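You operate a simulated robot arm through the tools that you are given. There is no shell and no other tool.

The job below is to be done with a simulated robot arm. You get a single attempt, and the scene is never put back.

## Task
Polish the tarnish off the black panel, then wax it.
Fine: Blue pad for polish, white pad for wax; put both back. A coat counts when it lies all over at full strength: go over it till it gets no stronger. What is to be rubbed or washed off counts as gone when no trace of it is left.
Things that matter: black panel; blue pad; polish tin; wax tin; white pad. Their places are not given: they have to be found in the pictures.

Only the result counts: the job must be done as asked and must still hold three seconds after the hand-in. Knocking over, shifting, dropping, spilling or breaking anything else fails it.

## Robot
A 7-joint arm with a two-finger parallel gripper, fixed in place. Base frame: the origin is at the foot of the arm, x ahead of it, y to its left, z up. Lengths are in mm, angles in rad, forces in N, time in s.
With the tool pointing down near the work surface it reaches from about 520 to 960 mm from the base axis. Its first joint turns from -2.897 to 2.897 rad. Payload 3.91 kg.
Tool frame: the origin (TCP) lies between the finger pads and is the grasp point; the fingertips stand 30 mm ahead of it; z points along the fingers, y is the line along which they close. The gripper opens to 110 mm. The fingers are 20 mm wide and 10 mm thick; the gripper's body (48 by 112 mm) begins 55 mm behind the TCP.
Orientation is that of the tool frame in the base frame, as a unit quaternion [w, x, y, z]. With the fingers straight down and closing along the base's y, the tool's x points along the base's -x, its y along +y and its z along -z.

## Interface
- The arm moves only by the tool arm_command. Its argument "moves" is a list that holds one entry, the list of rows, each a list of 7 numbers: the closure in counts, from 0 (fully open) to 255 (shut), then the shift along the base's x, y, z in mm, then the turn, a rotation vector about the base's x, y, z in degrees. In form: [[[fingers, x, y, z, rx, ry, rz], ...]]. A call has 1 to 20 rows; each row shifts and turns the commanded pose from where the row before left it. Each row takes 0.2 s and may step no farther than 50 mm and 0.15 rad from the row before; otherwise, or with a gripper value out of range, the whole call is refused. Where a pose cannot be reached the arm comes as near as it can. A force on the tool above 40 N (or 10 N above the force at the start of the call, whichever is more), or a blocked arm, ends the call early, and 0.2 s more pass. The fingers move at their own pace (about 72 mm/s each) and stop on an object; they squeeze with about 34 N. The grip force told is the motor's: it shows also when the fingers shut on nothing. Time passes only in rows, and 0.2 s behind the last, so rows that do not move let the fingers close. It gives the time, the measured TCP pose, the force on the tool (base axes), the opening and the grip force at its end, in the units of the frame above (readings bear some noise), with the torque about the TCP (base axes, N m) and any sound that the robot's microphone picked up.
- Cameras (640 x 400 px; columns grow to the right, rows downward): "scene" is fixed at [60.2, 643.7, 1651.7]; the picture's right is [-0.42, -0.91, 0.00], its down [-0.65, 0.30, -0.70] and it looks along [0.63, -0.30, -0.72] (base axes); focal length 311 px, centre (320, 200). "wrist" rides on the gripper at [72, 17, -103] in the tool frame; the picture's right is [-0.23, 0.97, 0.00], its down [-0.76, -0.18, -0.62] and it looks along [-0.61, -0.14, 0.78] (tool axes); focal length 222 px, centre (320, 200).
- grab_frame(camera): a new picture of that camera. It takes no simulated time.
- raise_lower(by): slides the trunk up (or, below 0, down) by that many mm; the arm rides with it, the base frame stays. It gives what a move gives, with no picture.
- point_at(camera, pixels): there is no depth. For up to 12 entries [column, row, z] of the newest picture of that camera ("zoom" is the newest enlarged one), the place [x, y] in the base frame at which the ray of that pixel passes the height z, good to about 2 mm, but the place of the scene camera against the robot may be out by one fixed shift of up to 18 mm in any direction. It takes no simulated time.
- close_up(camera, box): a new picture of the part [left, top, right, bottom] of that camera's present view, enlarged. It takes no simulated time.
- job_done(): hands the job in; it is judged then, once.

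Open the gripper and draw the arm clear of the work before you hand the job in, unless the task says otherwise.

The tools are called by a JSON object that holds its "fn" and its "kwargs". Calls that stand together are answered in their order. arm_command: Moves the arm, as the interface text tells. Its arguments: {"type":"object","properties":{"moves":{"type":"array","items":{"type":"array","items":{"type":"array","items":{"type":"number"}}}}},"required":["moves"]} The other tools are called the same way: raise_lower (by) slides the trunk up or down; grab_frame (camera) takes a picture; point_at (camera, pixels) gives the place at which the rays of pixels pass given heights; close_up (camera, box) takes an enlarged picture of a part of a camera's view; job_done () hands the job in.

At the start:

```text
time: 0.0
tool_pos: [334.0, 274.3, 1141.4]
ee_rot: [0.0, 0.0, 1.0, 0.0]
contact_force: [0.8, -0.7, -0.5]
ft_torque: [0.0, -0.01, -0.02]
gripper_width: 109.9
gripper_force: 0.0
trunk travel left (down, up): [-600.0, 82.0]
```

scene: 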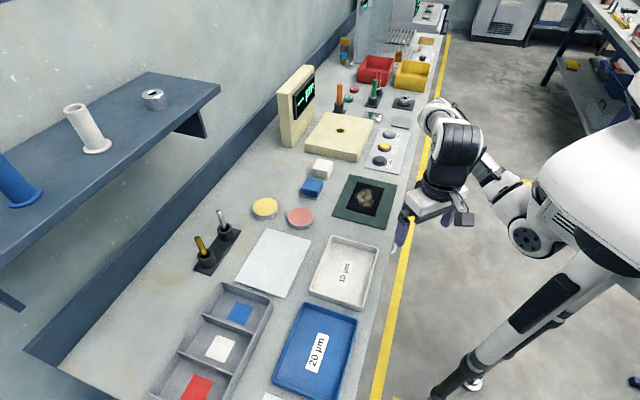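
wrist: 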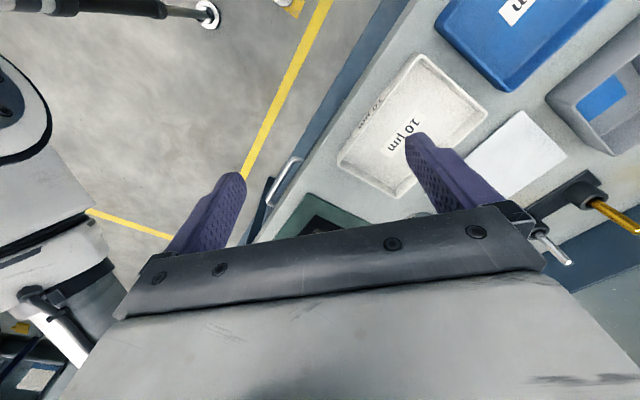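

The scene picture shows a black panel with tarnish on a green mat near (366,200), blue and white blocks near (312,187)/(321,168), and two round tins near (265,208)/(300,217). I'll enlarge these areas for a closer look.

{"fn": "close_up", "kwargs": {"camera": "scene", "box": [240, 140, 420, 250]}}

{"fn": "close_up", "kwargs": {"camera": "scene", "box": [140, 220, 400, 400]}}

{"fn": "close_up", "kwargs": {"camera": "scene", "box": [270, 30, 450, 180]}}

```text
3.56 times, centred on (330, 195) of scene
```

zoom: 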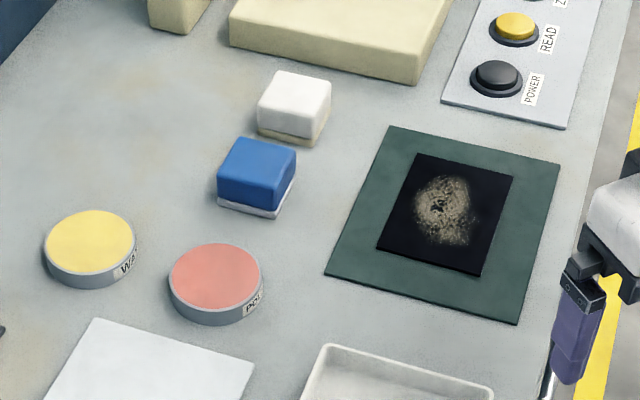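

```text
2.22 times, centred on (270, 310) of scene
```

zoom: 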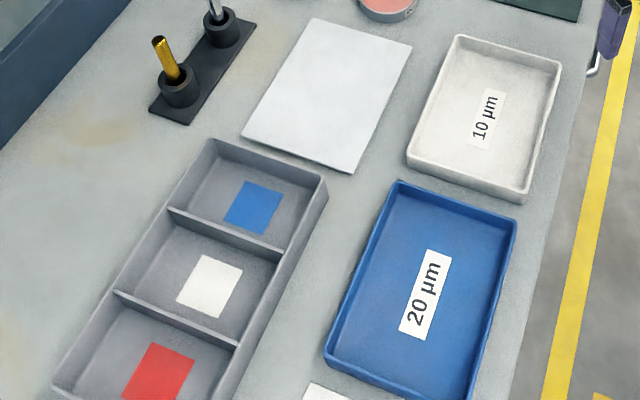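

```text
2.67 times, centred on (360, 105) of scene
```

zoom: 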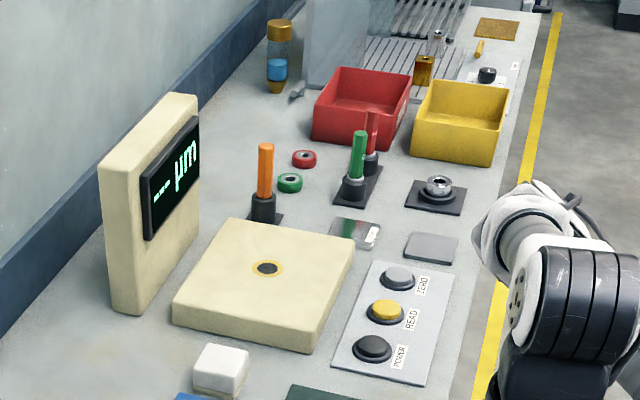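

The close-ups show the pink tin labelled "POL…" at (300,217), the yellow "WAX" tin at (265,208), and pads with coloured backs and lighter soles. Next I'll see where these pixels fall at several heights, since the bench height is unknown.

{"fn": "grab_frame", "kwargs": {"camera": "scene"}}

{"fn": "grab_frame", "kwargs": {"camera": "wrist"}}

{"fn": "point_at", "kwargs": {"camera": "scene", "pixels": [[349, 176, 700], [349, 176, 800], [349, 176, 900], [349, 176, 1000], [378, 249, 800], [378, 249, 900], [378, 249, 1000], [330, 235, 900], [313, 297, 900], [302, 303, 900]]}}

{"fn": "point_at", "kwargs": {"camera": "wrist", "pixels": [[417, 54, 700], [417, 54, 800], [417, 54, 900], [417, 54, 1000], [487, 113, 800], [487, 113, 900], [487, 113, 1000], [338, 162, 800], [338, 162, 900], [338, 162, 1000]]}}

```text
taken
```

scene: 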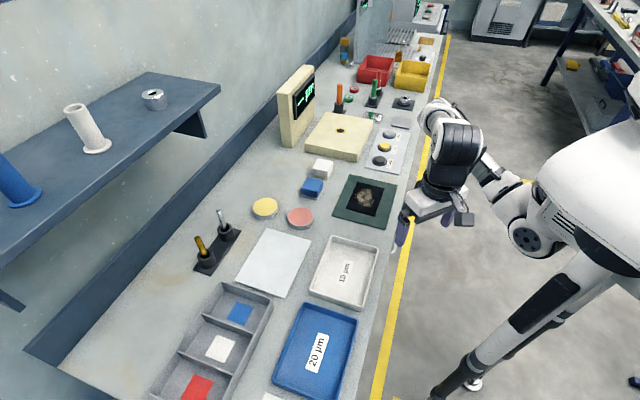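

```text
taken
```

wrist: 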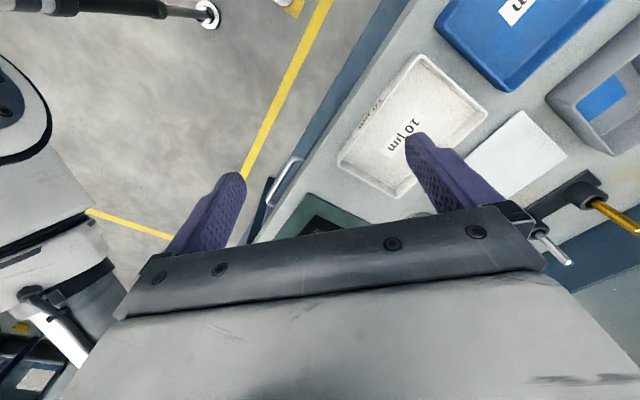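

```text
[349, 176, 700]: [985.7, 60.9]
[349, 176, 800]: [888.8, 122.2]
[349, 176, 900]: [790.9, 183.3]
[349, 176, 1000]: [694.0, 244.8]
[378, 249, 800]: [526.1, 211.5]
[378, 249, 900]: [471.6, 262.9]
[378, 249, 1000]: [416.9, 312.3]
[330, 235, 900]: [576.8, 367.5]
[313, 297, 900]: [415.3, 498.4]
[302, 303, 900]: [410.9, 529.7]
```

```text
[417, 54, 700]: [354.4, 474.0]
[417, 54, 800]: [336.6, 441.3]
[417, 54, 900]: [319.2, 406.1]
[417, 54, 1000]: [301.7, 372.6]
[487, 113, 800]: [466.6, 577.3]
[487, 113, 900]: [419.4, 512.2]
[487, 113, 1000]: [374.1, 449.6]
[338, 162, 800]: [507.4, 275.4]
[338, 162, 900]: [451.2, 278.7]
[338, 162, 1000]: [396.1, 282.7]
```

Matching the white tray's corner (378,249 scene / 338,162 wrist) puts its rim near z≈920, so the bench is around 880–900. I'll get rough places for all the items at that height.

{"fn": "point_at", "kwargs": {"camera": "scene", "pixels": [[349, 176, 890], [397, 187, 890], [386, 229, 890], [333, 217, 890], [366, 200, 890], [312, 187, 910], [322, 168, 910], [265, 208, 910], [300, 217, 910], [325, 158, 890], [240, 315, 890], [222, 347, 890]]}}

{"fn": "point_at", "kwargs": {"camera": "scene", "pixels": [[407, 190, 890], [378, 335, 890], [309, 120, 930], [371, 137, 930], [364, 160, 930], [305, 143, 930], [297, 141, 890], [350, 120, 890]]}}

```text
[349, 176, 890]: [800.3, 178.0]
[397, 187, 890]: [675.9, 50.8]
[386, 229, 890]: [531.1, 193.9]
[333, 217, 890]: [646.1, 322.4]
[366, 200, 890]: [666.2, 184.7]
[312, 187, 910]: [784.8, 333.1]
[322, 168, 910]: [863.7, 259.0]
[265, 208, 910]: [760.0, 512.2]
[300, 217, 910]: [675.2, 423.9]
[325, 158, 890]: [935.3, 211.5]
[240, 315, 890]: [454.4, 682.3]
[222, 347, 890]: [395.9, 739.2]
```

```text
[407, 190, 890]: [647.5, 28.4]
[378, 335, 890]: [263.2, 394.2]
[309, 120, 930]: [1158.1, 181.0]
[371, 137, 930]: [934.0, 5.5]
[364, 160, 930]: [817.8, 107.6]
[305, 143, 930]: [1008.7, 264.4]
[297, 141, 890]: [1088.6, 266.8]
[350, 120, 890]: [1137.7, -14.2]
```

The bench runs about 45° to the base axes, with the panel near (666,185) and the pads and tins within reach. I'll move the open gripper at height 1141 toward the panel for a wrist view.

{"fn": "arm_command", "kwargs": {"moves": [[[0, 40, -10, 0, 0, 0, 0], [0, 40, -10, 0, 0, 0, 0], [0, 40, -10, 0, 0, 0, 0], [0, 40, -10, 0, 0, 0, 0], [0, 40, -10, 0, 0, 0, 0], [0, 40, -10, 0, 0, 0, 0], [0, 40, -10, 0, 0, 0, 0]]]}}

{"fn": "grab_frame", "kwargs": {"camera": "wrist"}}

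{"fn": "grab_frame", "kwargs": {"camera": "scene"}}

```text
time: 1.6
tool_pos: [613.1, 204.9, 1140.9]
ee_rot: [0.0, -0.002, 1.0, 0.0]
contact_force: [0.6, 0.3, -0.8]
ft_torque: [0.0, -0.02, 0.01]
gripper_width: 109.9
gripper_force: 0.0
trunk travel left (down, up): [-600.0, 82.0]
```

```text
taken
```

wrist: 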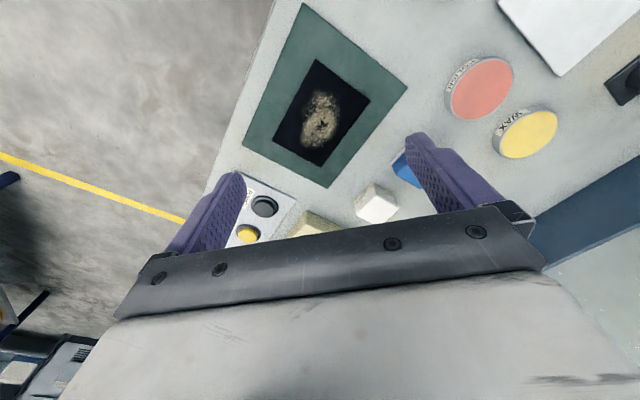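

```text
taken
```

scene: 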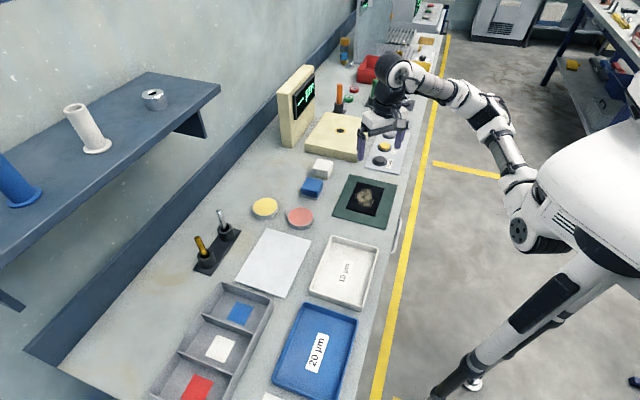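

The wrist view shows the mat corners at (303,4), (407,85), (328,187), (243,150), with the pads and tins beyond. I'll fetch these at several heights so I can triangulate after moving.

{"fn": "point_at", "kwargs": {"camera": "wrist", "pixels": [[303, 4, 850], [303, 4, 900], [407, 85, 850], [407, 85, 900], [328, 187, 850], [328, 187, 900], [243, 150, 850], [243, 150, 900], [482, 89, 850], [482, 89, 900], [528, 133, 850], [528, 133, 900]]}}

{"fn": "point_at", "kwargs": {"camera": "scene", "pixels": [[349, 176, 850], [397, 187, 850], [386, 229, 850], [333, 217, 850], [349, 176, 870], [397, 187, 870], [386, 229, 870], [333, 217, 870]]}}

```text
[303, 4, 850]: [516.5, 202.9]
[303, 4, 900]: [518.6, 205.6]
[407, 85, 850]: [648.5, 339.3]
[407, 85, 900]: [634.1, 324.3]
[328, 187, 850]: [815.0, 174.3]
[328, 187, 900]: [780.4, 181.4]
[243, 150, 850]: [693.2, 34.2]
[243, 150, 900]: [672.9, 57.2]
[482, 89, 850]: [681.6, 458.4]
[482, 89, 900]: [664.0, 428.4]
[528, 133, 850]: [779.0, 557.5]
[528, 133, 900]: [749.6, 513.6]
```

```text
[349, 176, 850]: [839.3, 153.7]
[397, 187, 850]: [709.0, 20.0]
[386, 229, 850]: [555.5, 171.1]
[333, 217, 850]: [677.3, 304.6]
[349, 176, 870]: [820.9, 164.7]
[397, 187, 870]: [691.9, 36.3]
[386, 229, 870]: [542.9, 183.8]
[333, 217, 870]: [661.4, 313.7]
```

I'll drop 100 mm straight down (fingertips stay about 110 mm above the bench) and take a second wrist view to fix the bench height.

{"fn": "arm_command", "kwargs": {"moves": [[[0, -20, 0, -40, 0, 0, 0], [0, -20, 0, -40, 0, 0, 0], [0, 0, 0, -20, 0, 0, 0]]]}}

{"fn": "grab_frame", "kwargs": {"camera": "wrist"}}

```text
time: 2.4
tool_pos: [571.6, 204.4, 1040.9]
ee_rot: [0.0, 0.0, 1.0, 0.0]
contact_force: [-0.1, 0.1, -0.6]
ft_torque: [0.02, -0.01, 0.0]
gripper_width: 110.2
gripper_force: 0.0
trunk travel left (down, up): [-600.0, 82.0]
```

```text
taken
```

wrist: 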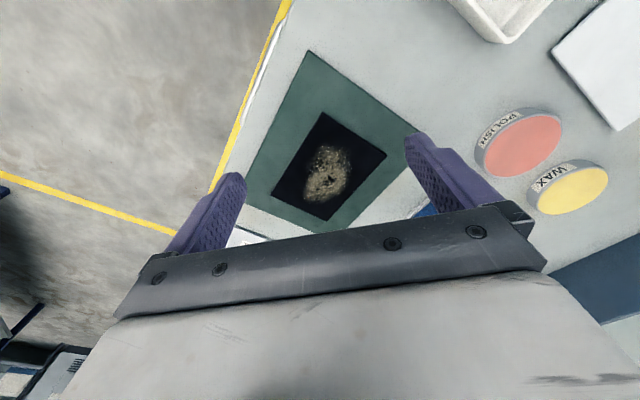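

The lower view shows the mat's near corner at (308,50), panel corners (322,112), (386,155), (272,195), and tin tops at about (522,146) and (573,190). I'll evaluate them at a couple of heights to intersect with the earlier view.

{"fn": "point_at", "kwargs": {"camera": "wrist", "pixels": [[308, 50, 850], [308, 50, 900], [322, 112, 850], [322, 112, 900], [386, 155, 850], [386, 155, 900], [272, 195, 850], [272, 195, 900], [522, 146, 850], [522, 146, 900], [573, 190, 850], [573, 190, 900]]}}

{"fn": "close_up", "kwargs": {"camera": "wrist", "box": [230, 30, 430, 230]}}

```text
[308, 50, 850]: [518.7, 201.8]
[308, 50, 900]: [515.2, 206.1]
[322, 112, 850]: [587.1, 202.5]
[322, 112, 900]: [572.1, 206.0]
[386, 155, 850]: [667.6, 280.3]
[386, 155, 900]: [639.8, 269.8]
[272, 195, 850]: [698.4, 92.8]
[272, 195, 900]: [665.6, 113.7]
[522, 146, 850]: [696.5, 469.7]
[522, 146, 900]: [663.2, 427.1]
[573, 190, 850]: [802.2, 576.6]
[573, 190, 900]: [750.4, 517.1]
```

```text
2.00 times, centred on (330, 130) of wrist
```

zoom: 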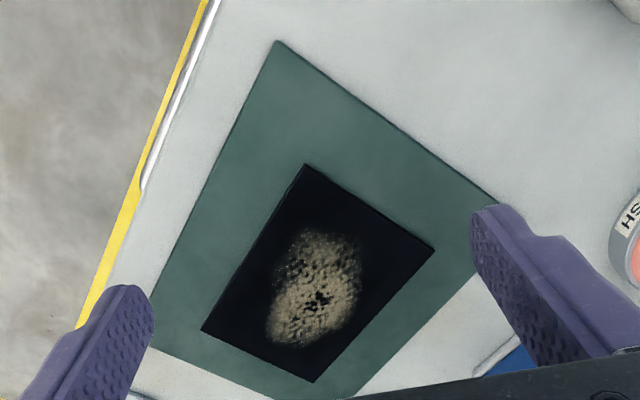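

Both tin tops come out near z≈895–905. I'll raise and move toward the pads for a clear view of them and another baseline.

{"fn": "arm_command", "kwargs": {"moves": [[[0, 30, 20, 20, 0, 0, 0], [0, 30, 20, 20, 0, 0, 0], [0, 30, 20, 20, 0, 0, 0], [0, 30, 20, 20, 0, 0, 0], [0, 30, 20, 0, 0, 0, 0]]]}}

{"fn": "grab_frame", "kwargs": {"camera": "wrist"}}

{"fn": "close_up", "kwargs": {"camera": "wrist", "box": [240, 20, 480, 220]}}

```text
time: 3.6
tool_pos: [723.0, 304.5, 1120.4]
ee_rot: [0.0, -0.001, 1.0, 0.0]
contact_force: [-0.1, 0.8, -0.3]
ft_torque: [0.0, 0.02, -0.01]
gripper_width: 110.2
gripper_force: 0.0
trunk travel left (down, up): [-600.0, 82.0]
```

```text
taken
```

wrist: 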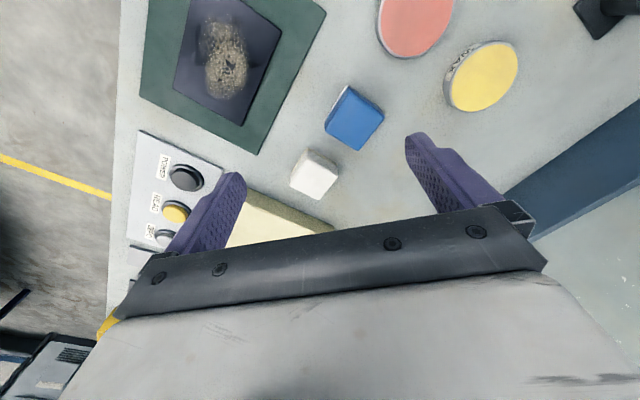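

```text
2.00 times, centred on (360, 120) of wrist
```

zoom: 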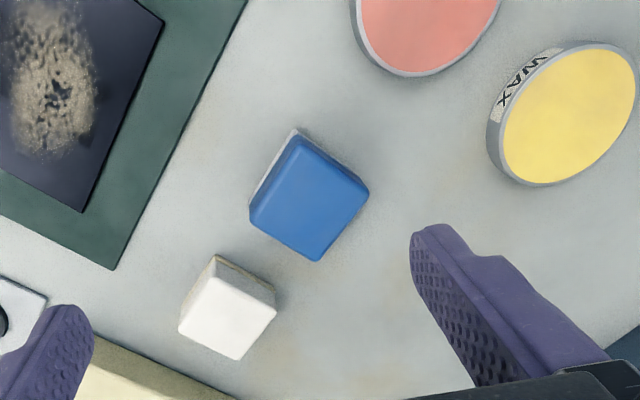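

Now the pads are clear: blue top around (355,118), white top around (316,174), the wax tin at (483,76), and the mat's far corner at (257,154). I'll get the places at two heights.

{"fn": "point_at", "kwargs": {"camera": "wrist", "pixels": [[257, 154, 850], [257, 154, 900], [326, 12, 850], [326, 12, 900], [140, 97, 850], [140, 97, 900], [483, 76, 850], [483, 76, 900]]}}

{"fn": "point_at", "kwargs": {"camera": "zoom", "pixels": [[298, 137, 900], [369, 192, 900], [318, 261, 900], [250, 214, 900], [297, 128, 870], [218, 277, 900], [277, 313, 900], [238, 360, 900], [179, 328, 900], [217, 256, 870], [275, 290, 870], [124, 270, 870]]}}

```text
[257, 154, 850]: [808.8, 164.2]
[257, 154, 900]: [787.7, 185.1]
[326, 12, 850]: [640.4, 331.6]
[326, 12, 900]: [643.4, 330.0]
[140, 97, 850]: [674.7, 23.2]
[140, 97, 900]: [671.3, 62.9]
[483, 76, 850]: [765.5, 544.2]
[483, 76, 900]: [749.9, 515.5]
```

```text
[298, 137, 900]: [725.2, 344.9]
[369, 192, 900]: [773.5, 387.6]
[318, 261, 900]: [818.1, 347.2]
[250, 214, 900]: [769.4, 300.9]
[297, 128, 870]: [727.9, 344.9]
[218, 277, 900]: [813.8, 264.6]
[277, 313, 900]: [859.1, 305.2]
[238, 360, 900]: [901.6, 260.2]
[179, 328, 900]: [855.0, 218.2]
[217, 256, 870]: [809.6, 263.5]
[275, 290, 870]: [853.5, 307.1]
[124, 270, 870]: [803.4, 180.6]
```

Triangulating gives bench/mat height ≈880, tin tops ≈897, and roughly 60 mm square pads turned about 43°, blue near (771,345), white near (857,262). I'll turn the gripper −46° about z while moving over the blue pad, then look again.

{"fn": "arm_command", "kwargs": {"moves": [[[0, 8, 7, 0, 0, 0, -7.7], [0, 8, 7, 0, 0, 0, -7.7], [0, 8, 7, 0, 0, 0, -7.7], [0, 8, 7, 0, 0, 0, -7.7], [0, 8, 7, 0, 0, 0, -7.7], [0, 8, 6, 0, 0, 0, -7.7], [0, 0, 0, -20, 0, 0, 0], [0, 0, 0, -20, 0, 0, 0]]]}}

{"fn": "grab_frame", "kwargs": {"camera": "wrist"}}

{"fn": "grab_frame", "kwargs": {"camera": "scene"}}

```text
time: 5.4
tool_pos: [771.0, 344.7, 1081.0]
ee_rot: [0.001, 0.392, 0.92, -0.001]
contact_force: [-0.7, -0.8, 0.0]
ft_torque: [0.0, -0.02, -0.02]
gripper_width: 110.0
gripper_force: 0.0
trunk travel left (down, up): [-600.0, 82.0]
```

```text
taken
```

wrist: 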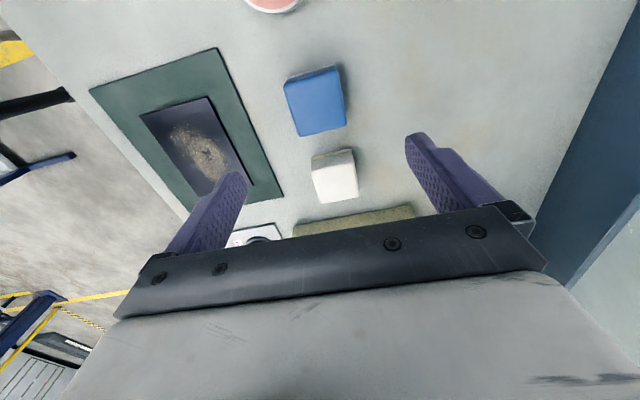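

```text
taken
```

scene: 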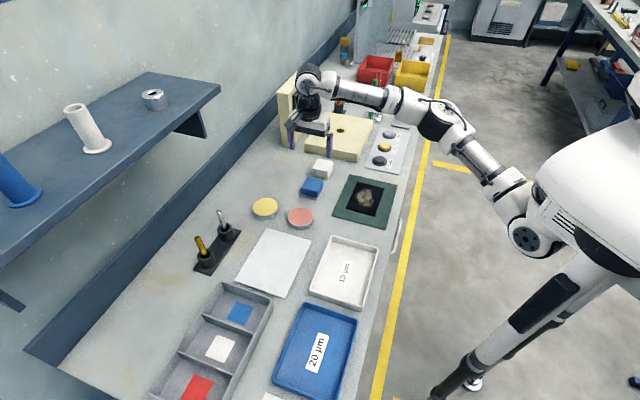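

The pads now appear at (315,100) and (335,176) in the wrist view. I'll zoom in to measure their corners.

{"fn": "close_up", "kwargs": {"camera": "wrist", "box": [240, 40, 400, 220]}}

```text
2.22 times, centred on (320, 130) of wrist
```

zoom: 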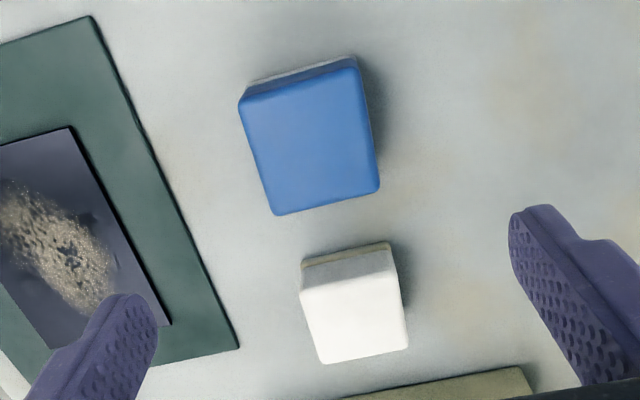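

Corners are visible in the zoom: blue top (240,103), (358,70), (380,188), (275,215); white top (302,292), (395,272), (408,345), (322,363). I'll convert them at probable heights.

{"fn": "point_at", "kwargs": {"camera": "zoom", "pixels": [[240, 103, 910], [358, 70, 910], [380, 188, 910], [275, 215, 910], [246, 88, 885], [357, 57, 885], [302, 292, 910], [395, 272, 910], [408, 345, 910], [322, 363, 910], [301, 262, 885], [388, 242, 885]]}}

{"fn": "point_at", "kwargs": {"camera": "zoom", "pixels": [[92, 16, 880], [238, 348, 880], [69, 128, 880], [92, 16, 890], [238, 348, 890], [69, 128, 890]]}}

```text
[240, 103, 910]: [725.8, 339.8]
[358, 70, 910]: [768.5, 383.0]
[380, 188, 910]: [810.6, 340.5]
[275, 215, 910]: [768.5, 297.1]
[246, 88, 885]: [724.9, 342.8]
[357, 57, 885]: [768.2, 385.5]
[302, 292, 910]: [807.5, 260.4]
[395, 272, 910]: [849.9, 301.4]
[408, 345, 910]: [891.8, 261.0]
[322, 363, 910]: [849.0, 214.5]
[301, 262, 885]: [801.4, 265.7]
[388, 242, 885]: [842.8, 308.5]
```

```text
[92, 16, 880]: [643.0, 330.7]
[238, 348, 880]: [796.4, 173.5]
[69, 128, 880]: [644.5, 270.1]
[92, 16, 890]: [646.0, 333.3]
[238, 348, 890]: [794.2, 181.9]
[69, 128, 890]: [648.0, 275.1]
```

The blue pad's centre is about (768,341) with sides at ±45°, which matches the present gripper turn. I'll descend to z≈985 over it and check alignment before going round it.

{"fn": "arm_command", "kwargs": {"moves": [[[0, -1.5, -2, -40, 0, 0, 0], [0, -1.5, -2, -40, 0, 0, 0], [0, 0, 0, -16, 0, 0, 0]]]}}

{"fn": "grab_frame", "kwargs": {"camera": "wrist"}}

{"fn": "close_up", "kwargs": {"camera": "scene", "box": [250, 90, 400, 230]}}

```text
time: 6.2
tool_pos: [767.9, 342.4, 984.0]
ee_rot: [0.0, 0.392, 0.92, 0.0]
contact_force: [-0.1, 0.3, 0.7]
ft_torque: [0.02, 0.02, 0.0]
gripper_width: 110.0
gripper_force: 0.0
trunk travel left (down, up): [-600.0, 82.0]
```

```text
taken
```

wrist: 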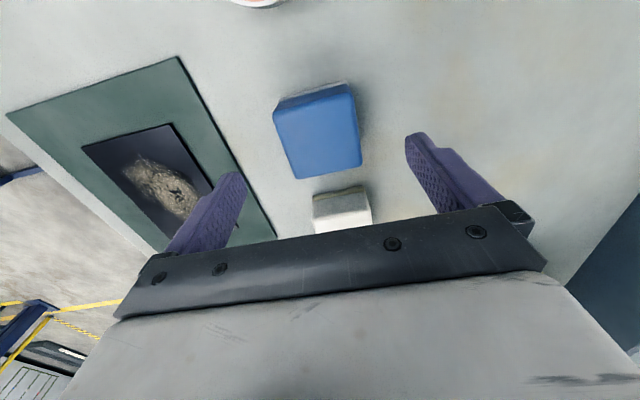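

```text
2.86 times, centred on (325, 160) of scene
```

zoom: 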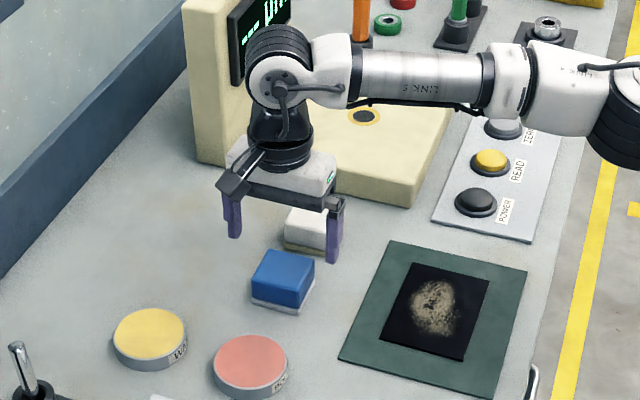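

The blue pad's top corners now lie at (273,108), (354,90), (361,163), (295,178), between the open fingers. I'll compute them at two heights to fix the pad height and centre.

{"fn": "close_up", "kwargs": {"camera": "wrist", "box": [240, 60, 400, 240]}}

{"fn": "point_at", "kwargs": {"camera": "wrist", "pixels": [[273, 108, 910], [354, 89, 910], [361, 163, 910], [295, 178, 910], [273, 108, 920], [354, 89, 920], [361, 163, 920], [295, 178, 920], [274, 101, 880], [348, 82, 880]]}}

```text
2.22 times, centred on (320, 150) of wrist
```

zoom: 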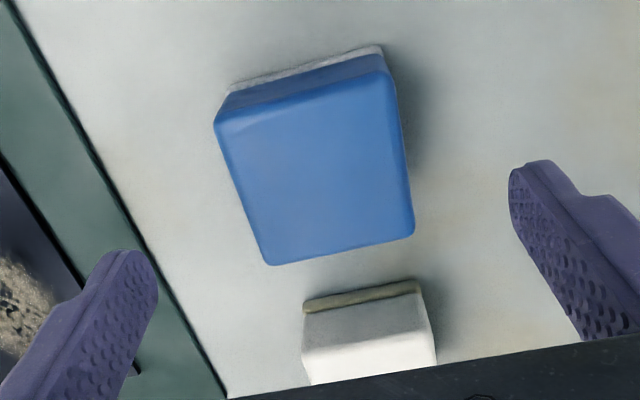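

```text
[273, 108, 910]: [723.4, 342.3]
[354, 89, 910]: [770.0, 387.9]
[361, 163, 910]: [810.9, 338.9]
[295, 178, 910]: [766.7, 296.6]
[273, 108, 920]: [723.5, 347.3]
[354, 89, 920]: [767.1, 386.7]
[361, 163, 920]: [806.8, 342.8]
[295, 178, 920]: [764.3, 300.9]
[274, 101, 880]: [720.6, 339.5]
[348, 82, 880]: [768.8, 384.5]
```

The pad centre computes to about (767,343), within 2 mm of the TCP. I'll descend to z≈922 (fingertips ≈12 mm above the bench) with the fingers open.

{"fn": "arm_command", "kwargs": {"moves": [[[0, 0, 0, -25, 0, 0, 0], [0, 0, 0, -25, 0, 0, 0], [0, -0.5, 0, -12, 0, 0, 0]]]}}

{"fn": "grab_frame", "kwargs": {"camera": "wrist"}}

{"fn": "close_up", "kwargs": {"camera": "scene", "box": [270, 130, 370, 220]}}

```text
time: 7.0
tool_pos: [767.1, 341.1, 923.4]
ee_rot: [-0.001, 0.393, 0.92, 0.001]
contact_force: [0.7, -0.8, 0.1]
ft_torque: [0.0, -0.05, -0.01]
gripper_width: 110.0
gripper_force: 0.1
trunk travel left (down, up): [-600.0, 82.0]
```

```text
taken
```

wrist: 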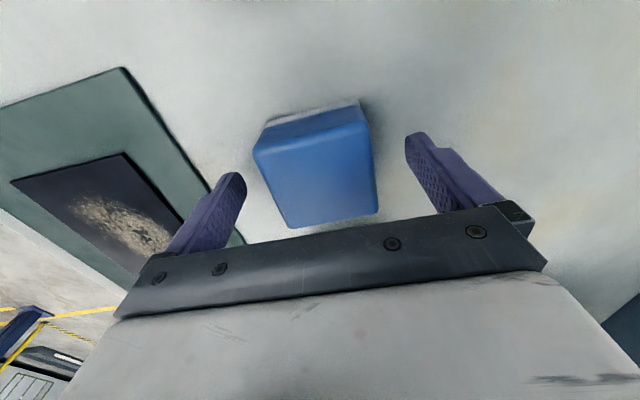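

```text
4.44 times, centred on (320, 175) of scene
```

zoom: 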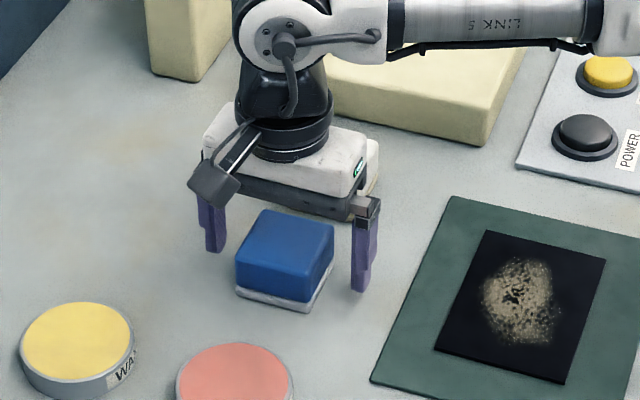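

The fingers straddle the blue pad with no contact force. I'll close on it and let the fingers settle.

{"fn": "arm_command", "kwargs": {"moves": [[[255, 0, 0, 0, 0, 0, 0], [255, 0, 0, 0, 0, 0, 0], [255, 0, 0, 0, 0, 0, 0], [255, 0, 0, 0, 0, 0, 0]]]}}

{"fn": "grab_frame", "kwargs": {"camera": "wrist"}}

```text
time: 8.0
tool_pos: [767.8, 340.9, 922.8]
ee_rot: [-0.001, 0.392, 0.92, 0.001]
contact_force: [-0.3, 0.7, -1.3]
ft_torque: [0.02, -0.02, 0.0]
gripper_width: 61.5
gripper_force: 34.2
trunk travel left (down, up): [-600.0, 82.0]
```

```text
taken
```

wrist: 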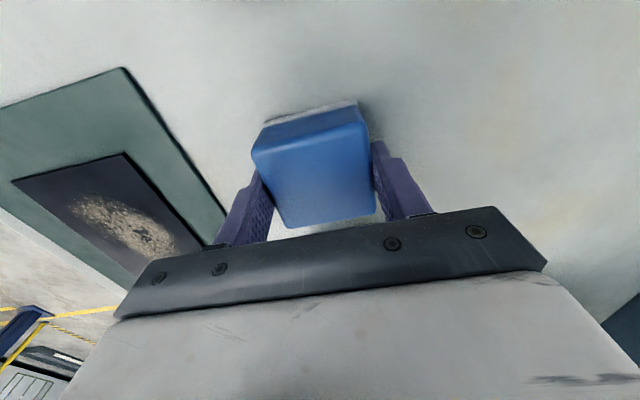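

Gripped: opening 61.5 mm, grip force 34 N. I'll lift the pad and move part-way toward the polish tin for a good look at the tin.

{"fn": "arm_command", "kwargs": {"moves": [[[255, 0, 0, 20, 0, 0, 0], [255, 0, 0, 30, 0, 0, 0], [255, 0, 0, 35, 0, 0, 0], [255, -20, 10, 15, 0, 0, 0], [255, -30, 10, 0, 0, 0, 0], [255, -20, 10, 0, 0, 0, 0]]]}}

{"fn": "grab_frame", "kwargs": {"camera": "wrist"}}

{"fn": "grab_frame", "kwargs": {"camera": "scene"}}

```text
time: 9.4
tool_pos: [695.0, 371.9, 1023.3]
ee_rot: [-0.001, 0.393, 0.92, 0.0]
contact_force: [0.4, 0.7, -0.4]
ft_torque: [0.01, -0.04, 0.02]
gripper_width: 0.0
gripper_force: 34.8
trunk travel left (down, up): [-600.0, 82.0]
```

```text
taken
```

wrist: 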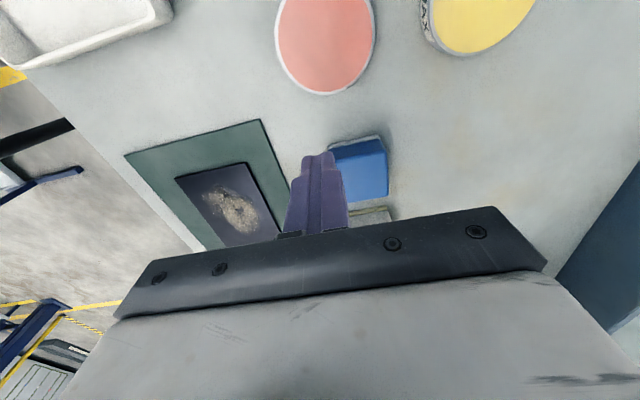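

```text
taken
```

scene: 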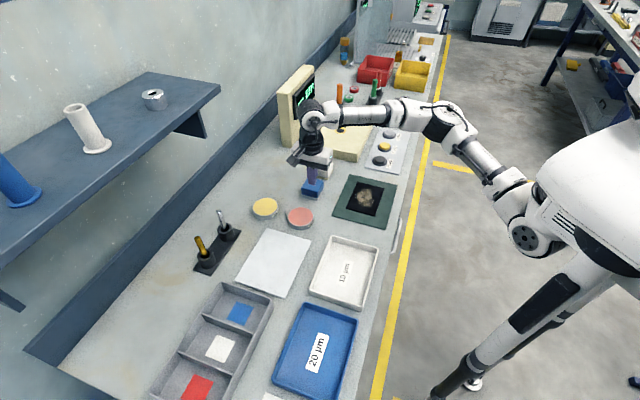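

The gripper reads 0 mm: the pad slipped out and stands on the bench near (360,168) in the wrist view. I'll look closely at how it lies before trying again lower.

{"fn": "close_up", "kwargs": {"camera": "scene", "box": [270, 140, 370, 230]}}

{"fn": "close_up", "kwargs": {"camera": "wrist", "box": [260, 0, 420, 220]}}

{"fn": "point_at", "kwargs": {"camera": "wrist", "pixels": [[325, 45, 897], [277, 40, 897], [374, 40, 897], [325, 95, 885], [325, 93, 897], [477, 20, 897]]}}

```text
4.44 times, centred on (320, 185) of scene
```

zoom: 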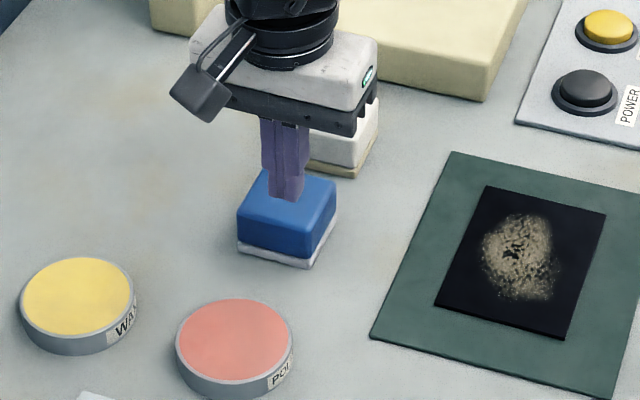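

```text
1.82 times, centred on (340, 110) of wrist
```

zoom: 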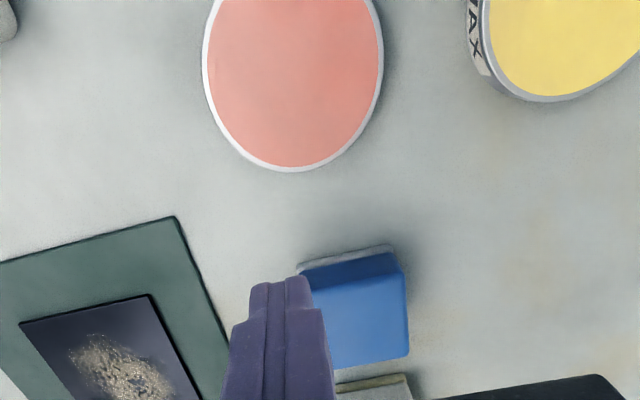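

```text
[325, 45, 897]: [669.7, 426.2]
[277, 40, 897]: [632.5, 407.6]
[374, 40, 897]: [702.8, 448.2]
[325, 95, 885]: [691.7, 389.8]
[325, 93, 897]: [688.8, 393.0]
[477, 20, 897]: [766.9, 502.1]
```

The pad still stands upright near its place; the grip was evidently too high on it. I'll find the bench height by touching it gently with the shut fingertips at this clear spot (nothing within 20 mm), starting with a descent to tips ≈ 893.

{"fn": "arm_command", "kwargs": {"moves": [[[255, 0, 0, -35, 0, 0, 0], [255, 0, 0, -35, 0, 0, 0], [255, 0, 0, -20, 0, 0, 0], [255, 0, 0, -10, 0, 0, 0]]]}}

{"fn": "grab_frame", "kwargs": {"camera": "wrist"}}

{"fn": "close_up", "kwargs": {"camera": "scene", "box": [260, 140, 380, 240]}}

```text
time: 10.4
tool_pos: [698.2, 370.8, 923.8]
ee_rot: [0.0, 0.392, 0.92, 0.0]
contact_force: [0.4, -0.2, 0.2]
ft_torque: [-0.05, 0.01, -0.02]
gripper_width: 0.1
gripper_force: 34.3
trunk travel left (down, up): [-600.0, 82.0]
```

```text
taken
```

wrist: 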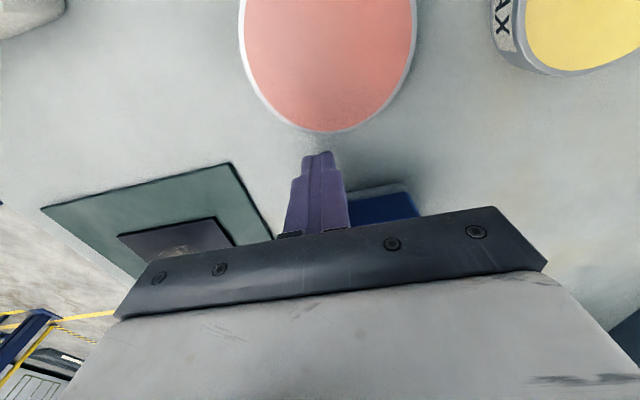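

```text
4.00 times, centred on (320, 190) of scene
```

zoom: 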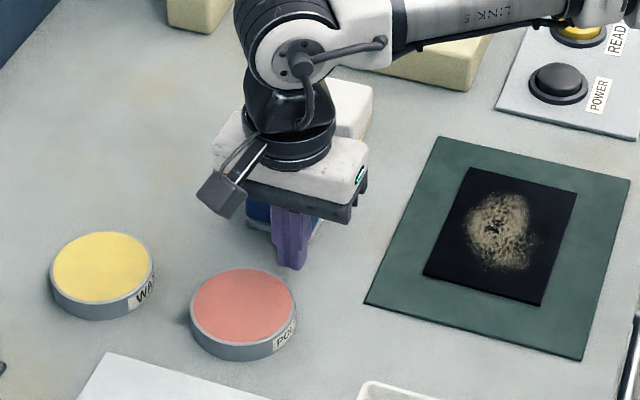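

No contact yet with tips near 894. I'll step down 2 mm per row.

{"fn": "arm_command", "kwargs": {"moves": [[[255, 0, 0, -2, 0, 0, 0], [255, 0, 0, -2, 0, 0, 0], [255, 0, 0, -2, 0, 0, 0], [255, 0, 0, 0, 0, 0, 0]]]}}

```text
time: 11.4
tool_pos: [698.3, 371.6, 918.0]
ee_rot: [0.001, 0.392, 0.92, 0.0]
contact_force: [-1.0, -0.1, -0.1]
ft_torque: [-0.03, -0.02, 0.01]
gripper_width: 0.0
gripper_force: 34.1
trunk travel left (down, up): [-600.0, 82.0]
```

Still no contact at tips ≈ 888. I'll go on in 2 mm steps.

{"fn": "arm_command", "kwargs": {"moves": [[[255, 0, 0, -2, 0, 0, 0], [255, 0, 0, -2, 0, 0, 0], [255, 0, 0, 0, 0, 0, 0]]]}}

{"fn": "arm_command", "kwargs": {"moves": [[[255, 0, 0, -1.5, 0, 0, 0], [255, 0, 0, -1.5, 0, 0, 0], [255, 0, 0, 0, 0, 0, 0]]]}}

```text
time: 12.2
tool_pos: [696.0, 371.3, 913.3]
ee_rot: [0.0, 0.392, 0.92, 0.0]
contact_force: [-0.5, -0.2, -0.1]
ft_torque: [0.01, 0.0, -0.02]
gripper_width: 0.0
gripper_force: 33.6
trunk travel left (down, up): [-600.0, 82.0]
```

```text
time: 13.0
tool_pos: [697.1, 370.5, 910.2]
ee_rot: [0.0, 0.392, 0.92, 0.0]
contact_force: [0.2, 0.2, -0.4]
ft_torque: [0.0, 0.03, 0.01]
gripper_width: 0.1
gripper_force: 33.9
trunk travel left (down, up): [-600.0, 82.0]
```

Tips are at about 880 with no contact yet. I'll continue with small steps.

{"fn": "arm_command", "kwargs": {"moves": [[[255, 0, 0, -1.5, 0, 0, 0], [255, 0, 0, -1.5, 0, 0, 0], [255, 0, 0, 0, 0, 0, 0]]]}}

{"fn": "arm_command", "kwargs": {"moves": [[[255, 0, 0, -1, 0, 0, 0], [255, 0, 0, -1, 0, 0, 0], [255, 0, 0, 0, 0, 0, 0]]]}}

```text
time: 13.8
tool_pos: [696.8, 370.3, 910.3]
ee_rot: [0.0, 0.391, 0.92, 0.001]
contact_force: [0.4, -1.5, 17.8]
ft_torque: [-0.11, 0.1, 0.09]
gripper_width: 0.0
gripper_force: 34.4
trunk travel left (down, up): [-600.0, 82.0]
```

```text
time: 14.6
tool_pos: [696.5, 372.3, 910.5]
ee_rot: [0.001, 0.392, 0.92, 0.003]
contact_force: [8.0, 1.2, 37.6]
ft_torque: [-0.09, -0.13, 0.24]
gripper_width: 0.0
gripper_force: 34.6
trunk travel left (down, up): [-600.0, 82.0]
```

The bench is at tip height ≈880 (TCP ≈910), and the arm yields about 7 N per mm. I'll back off upward, open the fingers, and move back over the blue pad for a check view.

{"fn": "arm_command", "kwargs": {"moves": [[[255, 0, 0, 8, 0, 0, 0], [255, 0, 0, 30, 0, 0, 0], [255, 0, 0, 40, 0, 0, 0], [0, 10, -5, 15, 0, 0, 0], [0, 10, -5, 0, 0, 0, 0], [0, 10, -5, 0, 0, 0, 0]]]}}

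{"fn": "grab_frame", "kwargs": {"camera": "wrist"}}

{"fn": "close_up", "kwargs": {"camera": "wrist", "box": [260, 80, 440, 220]}}

```text
time: 16.0
tool_pos: [727.3, 356.4, 998.3]
ee_rot: [0.0, 0.392, 0.92, 0.0]
contact_force: [-0.3, -0.2, 0.6]
ft_torque: [0.02, 0.02, 0.05]
gripper_width: 110.0
gripper_force: 1.2
trunk travel left (down, up): [-600.0, 82.0]
```

```text
taken
```

wrist: 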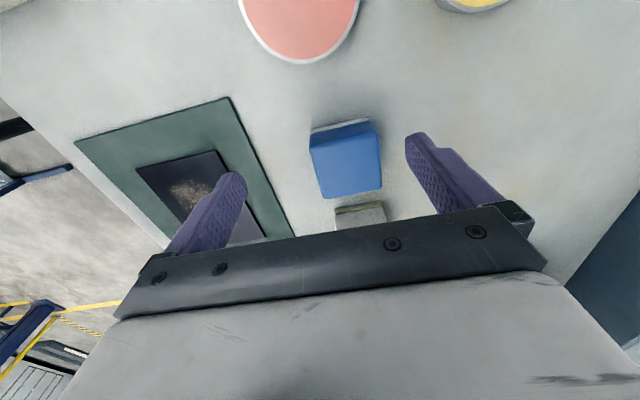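

```text
2.86 times, centred on (350, 150) of wrist
```

zoom: 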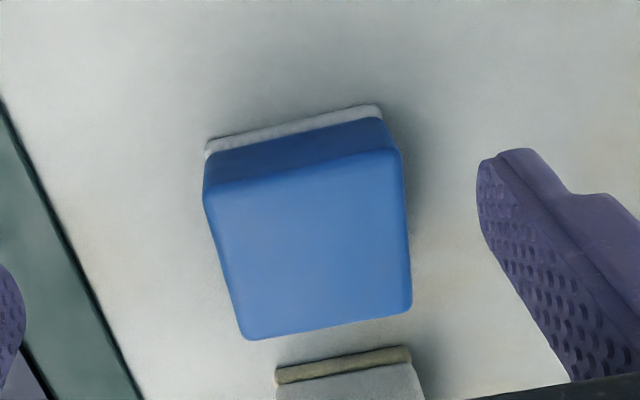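

I'll evaluate the sole's bottom edge at bench height 880 and the top face corners at several heights to get the pad's height and place.

{"fn": "point_at", "kwargs": {"camera": "zoom", "pixels": [[207, 140, 880], [379, 105, 880], [203, 191, 905], [401, 153, 905], [412, 308, 905], [246, 340, 905], [203, 191, 920], [401, 153, 920], [412, 308, 920], [246, 340, 920]]}}

{"fn": "point_at", "kwargs": {"camera": "wrist", "pixels": [[300, 64, 897], [239, 0, 897], [359, 0, 897], [299, 61, 897]]}}

```text
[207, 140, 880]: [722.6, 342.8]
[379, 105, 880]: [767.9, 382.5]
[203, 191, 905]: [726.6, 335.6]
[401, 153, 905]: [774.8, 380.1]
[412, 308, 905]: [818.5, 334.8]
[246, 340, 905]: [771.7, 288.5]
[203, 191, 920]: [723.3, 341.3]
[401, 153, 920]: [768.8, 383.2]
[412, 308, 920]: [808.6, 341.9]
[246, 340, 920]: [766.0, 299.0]
```

```text
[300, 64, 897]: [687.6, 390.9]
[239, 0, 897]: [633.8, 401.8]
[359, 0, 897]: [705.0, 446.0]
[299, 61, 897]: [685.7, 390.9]
```

The pad is 40 mm tall (top ≈920) and still stands at (767,341); last time the TCP was above its top. I'll go over it again and descend to TCP ≈913 so the grasp point lies inside the pad.

{"fn": "arm_command", "kwargs": {"moves": [[[0, 20, -8, 0, 0, 0, 0], [0, 19.5, -7.2, 0, 0, 0, 0], [0, 0, 0, -30, 0, 0, 0], [0, 0, 0, -30, 0, 0, 0], [0, 0, 0, -20, 0, 0, 0], [0, 0, 0, -5, 0, 0, 0], [0, 0, 0, 0, 0, 0, 0]]]}}

{"fn": "grab_frame", "kwargs": {"camera": "wrist"}}

```text
time: 17.6
tool_pos: [766.1, 341.4, 913.4]
ee_rot: [0.0, 0.393, 0.92, 0.0]
contact_force: [0.2, -0.3, 0.0]
ft_torque: [-0.01, -0.02, -0.02]
gripper_width: 110.1
gripper_force: 0.0
trunk travel left (down, up): [-600.0, 82.0]
```

```text
taken
```

wrist: 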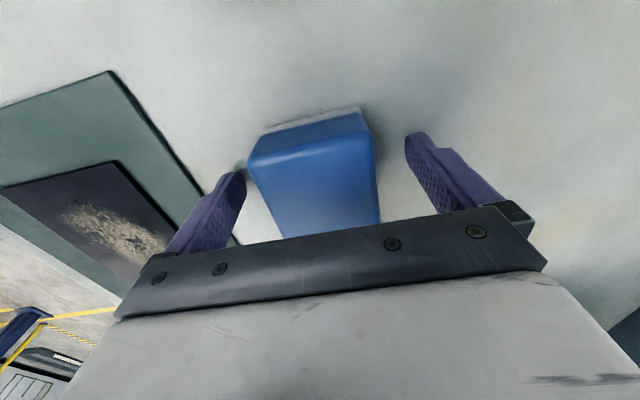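

The TCP is at 913.4 with no contact. I'll close, let it settle, then lift slowly by a few millimetres and check the opening.

{"fn": "arm_command", "kwargs": {"moves": [[[255, 0, 0, 0, 0, 0, 0], [255, 0, 0, 0, 0, 0, 0], [255, 0, 0, 0, 0, 0, 0], [255, 0, 0, 0, 0, 0, 0], [255, 0, 0, 2, 0, 0, 0], [255, 0, 0, 3, 0, 0, 0], [255, 0, 0, 5, 0, 0, 0]]]}}

{"fn": "grab_frame", "kwargs": {"camera": "wrist"}}

```text
time: 19.2
tool_pos: [767.6, 341.5, 922.2]
ee_rot: [0.0, 0.393, 0.92, 0.0]
contact_force: [-0.1, -0.2, -1.3]
ft_torque: [0.03, -0.03, -0.01]
gripper_width: 61.6
gripper_force: 33.7
trunk travel left (down, up): [-600.0, 82.0]
```

```text
taken
```

wrist: 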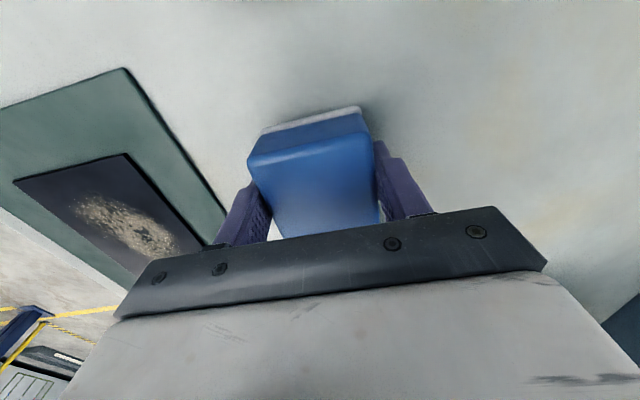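

The opening holds at 61.6 mm and the pad rises with the gripper. I'll continue lifting slowly and check again.

{"fn": "arm_command", "kwargs": {"moves": [[[255, 0, 0, 6, 0, 0, 0], [255, 0, 0, 8, 0, 0, 0], [255, 0, 0, 8, 0, 0, 0], [255, 0, 0, 8, 0, 0, 0], [255, 0, 0, 8, 0, 0, 0]]]}}

{"fn": "grab_frame", "kwargs": {"camera": "wrist"}}

{"fn": "close_up", "kwargs": {"camera": "scene", "box": [260, 130, 380, 230]}}

```text
time: 20.4
tool_pos: [768.3, 340.9, 962.6]
ee_rot: [0.0, 0.393, 0.92, 0.0]
contact_force: [-0.9, 0.3, -1.6]
ft_torque: [0.01, -0.01, -0.02]
gripper_width: 61.7
gripper_force: 34.1
trunk travel left (down, up): [-600.0, 82.0]
```

```text
taken
```

wrist: 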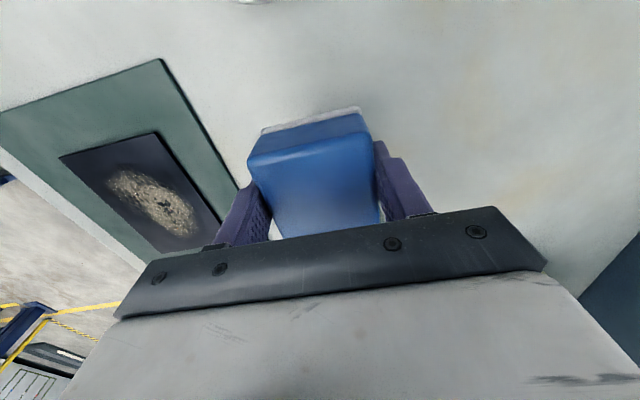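

```text
4.00 times, centred on (320, 180) of scene
```

zoom: 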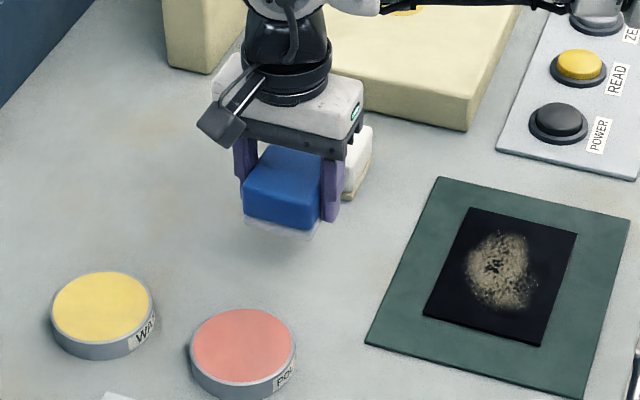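

The pad is held firmly and clear. I'll carry it gently at this height to above the polish tin's centre, about (666.5,429).

{"fn": "arm_command", "kwargs": {"moves": [[[255, -5, 4.5, 2, 0, 0, 0], [255, -10, 8.5, 0, 0, 0, 0], [255, -13, 11, 0, 0, 0, 0], [255, -13, 11, 0, 0, 0, 0], [255, -13, 11, 0, 0, 0, 0], [255, -13, 11, 0, 0, 0, 0], [255, -13, 11, 0, 0, 0, 0], [255, -13, 11, 0, 0, 0, 0], [255, -7, 7, 0, 0, 0, 0], [255, -1, 1.7, 0, 0, 0, 0], [255, 0, 0, 0, 0, 0, 0]]]}}

{"fn": "grab_frame", "kwargs": {"camera": "wrist"}}

{"fn": "close_up", "kwargs": {"camera": "scene", "box": [240, 130, 380, 240]}}

```text
time: 22.8
tool_pos: [666.5, 428.1, 963.7]
ee_rot: [0.0, 0.392, 0.92, -0.001]
contact_force: [-0.6, 0.6, -1.4]
ft_torque: [0.01, -0.01, 0.02]
gripper_width: 61.5
gripper_force: 34.1
trunk travel left (down, up): [-600.0, 82.0]
```

```text
taken
```

wrist: 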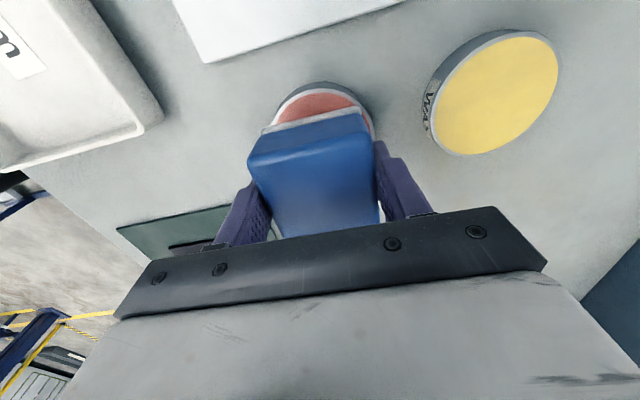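

```text
3.64 times, centred on (310, 185) of scene
```

zoom: 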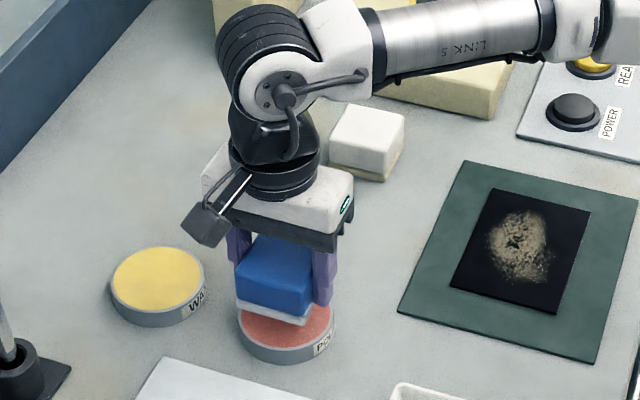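

The pad hovers over the pink paste. I'll check the visible rim points of the polish tin and the wax tin outline while this view is fresh.

{"fn": "close_up", "kwargs": {"camera": "wrist", "box": [240, 20, 400, 150]}}

{"fn": "point_at", "kwargs": {"camera": "wrist", "pixels": [[558, 75, 897], [470, 155, 897], [437, 105, 897], [510, 32, 897], [495, 95, 897]]}}

```text
3.08 times, centred on (320, 85) of wrist
```

zoom: 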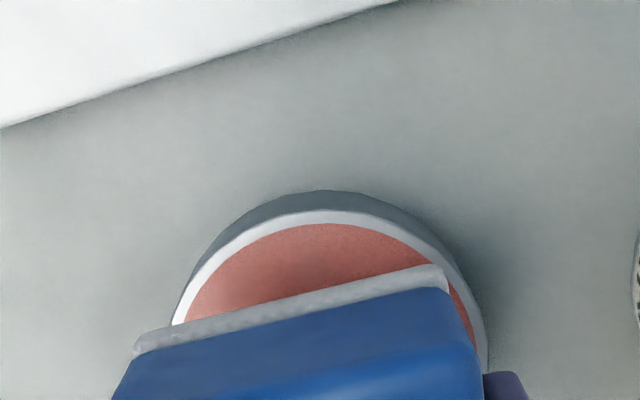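

```text
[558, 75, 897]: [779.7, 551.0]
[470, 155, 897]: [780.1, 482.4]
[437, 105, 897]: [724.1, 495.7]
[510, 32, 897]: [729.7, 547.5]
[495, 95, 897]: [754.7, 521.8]
```

I'll compute rim points on the polish tin from this zoom to check centring.

{"fn": "point_at", "kwargs": {"camera": "zoom", "pixels": [[325, 210, 897], [176, 318, 897], [227, 245, 897], [425, 242, 897], [470, 305, 897], [486, 355, 897]]}}

```text
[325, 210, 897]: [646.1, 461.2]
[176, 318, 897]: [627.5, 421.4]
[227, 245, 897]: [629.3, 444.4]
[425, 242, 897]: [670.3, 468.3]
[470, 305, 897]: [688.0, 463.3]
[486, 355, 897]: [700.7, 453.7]
```

The tin's centre fits (667.5,428.5) with radius ≈40.5, so the pad is centred to about 1 mm. I'll lower to just above the paste and then step down until contact.

{"fn": "arm_command", "kwargs": {"moves": [[[255, 1, 0.4, -8, 0, 0, 0], [255, 0, 0, -10, 0, 0, 0], [255, 0, 0, -7, 0, 0, 0], [255, 0, 0, -2, 0, 0, 0], [255, 0, 0, -2, 0, 0, 0], [255, 0, 0, 0, 0, 0, 0]]]}}

{"fn": "grab_frame", "kwargs": {"camera": "wrist"}}

```text
time: 24.2
tool_pos: [666.8, 429.8, 933.4]
ee_rot: [0.0, 0.393, 0.92, 0.0]
contact_force: [0.1, -0.1, -0.7]
ft_torque: [0.0, 0.0, 0.0]
gripper_width: 61.7
gripper_force: 34.0
trunk travel left (down, up): [-600.0, 82.0]
```

```text
taken
```

wrist: 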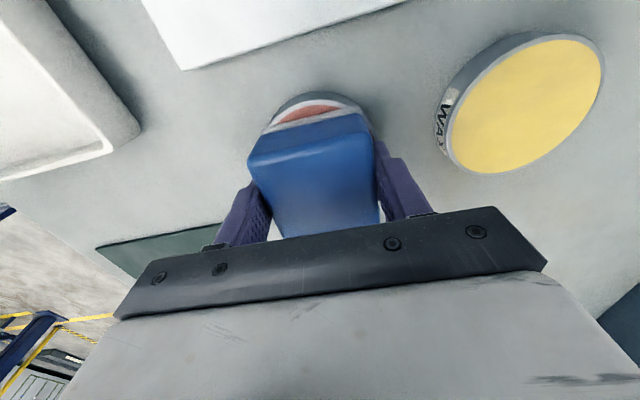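

The TCP is at 933.4 and there is no contact yet. I'll step down 1.5 mm at a time.

{"fn": "arm_command", "kwargs": {"moves": [[[255, 0, 0, -1.5, 0, 0, 0], [255, 0, 0, -1.5, 0, 0, 0], [255, 0, 0, 0, 0, 0, 0]]]}}

{"fn": "arm_command", "kwargs": {"moves": [[[255, 0, 0, -1, 0, 0, 0], [255, 0, 0, -1, 0, 0, 0], [255, 0, 0, 0, 0, 0, 0]]]}}

```text
time: 25.0
tool_pos: [666.7, 429.8, 932.3]
ee_rot: [0.0, 0.392, 0.92, 0.002]
contact_force: [2.3, 1.7, 10.0]
ft_torque: [-0.17, 0.12, 0.03]
gripper_width: 61.8
gripper_force: 34.5
trunk travel left (down, up): [-600.0, 82.0]
```

```text
time: 25.8
tool_pos: [666.0, 430.4, 932.8]
ee_rot: [0.001, 0.392, 0.92, 0.003]
contact_force: [7.3, 4.6, 28.8]
ft_torque: [-0.27, 0.09, 0.12]
gripper_width: 61.8
gripper_force: 34.2
trunk travel left (down, up): [-600.0, 82.0]
```

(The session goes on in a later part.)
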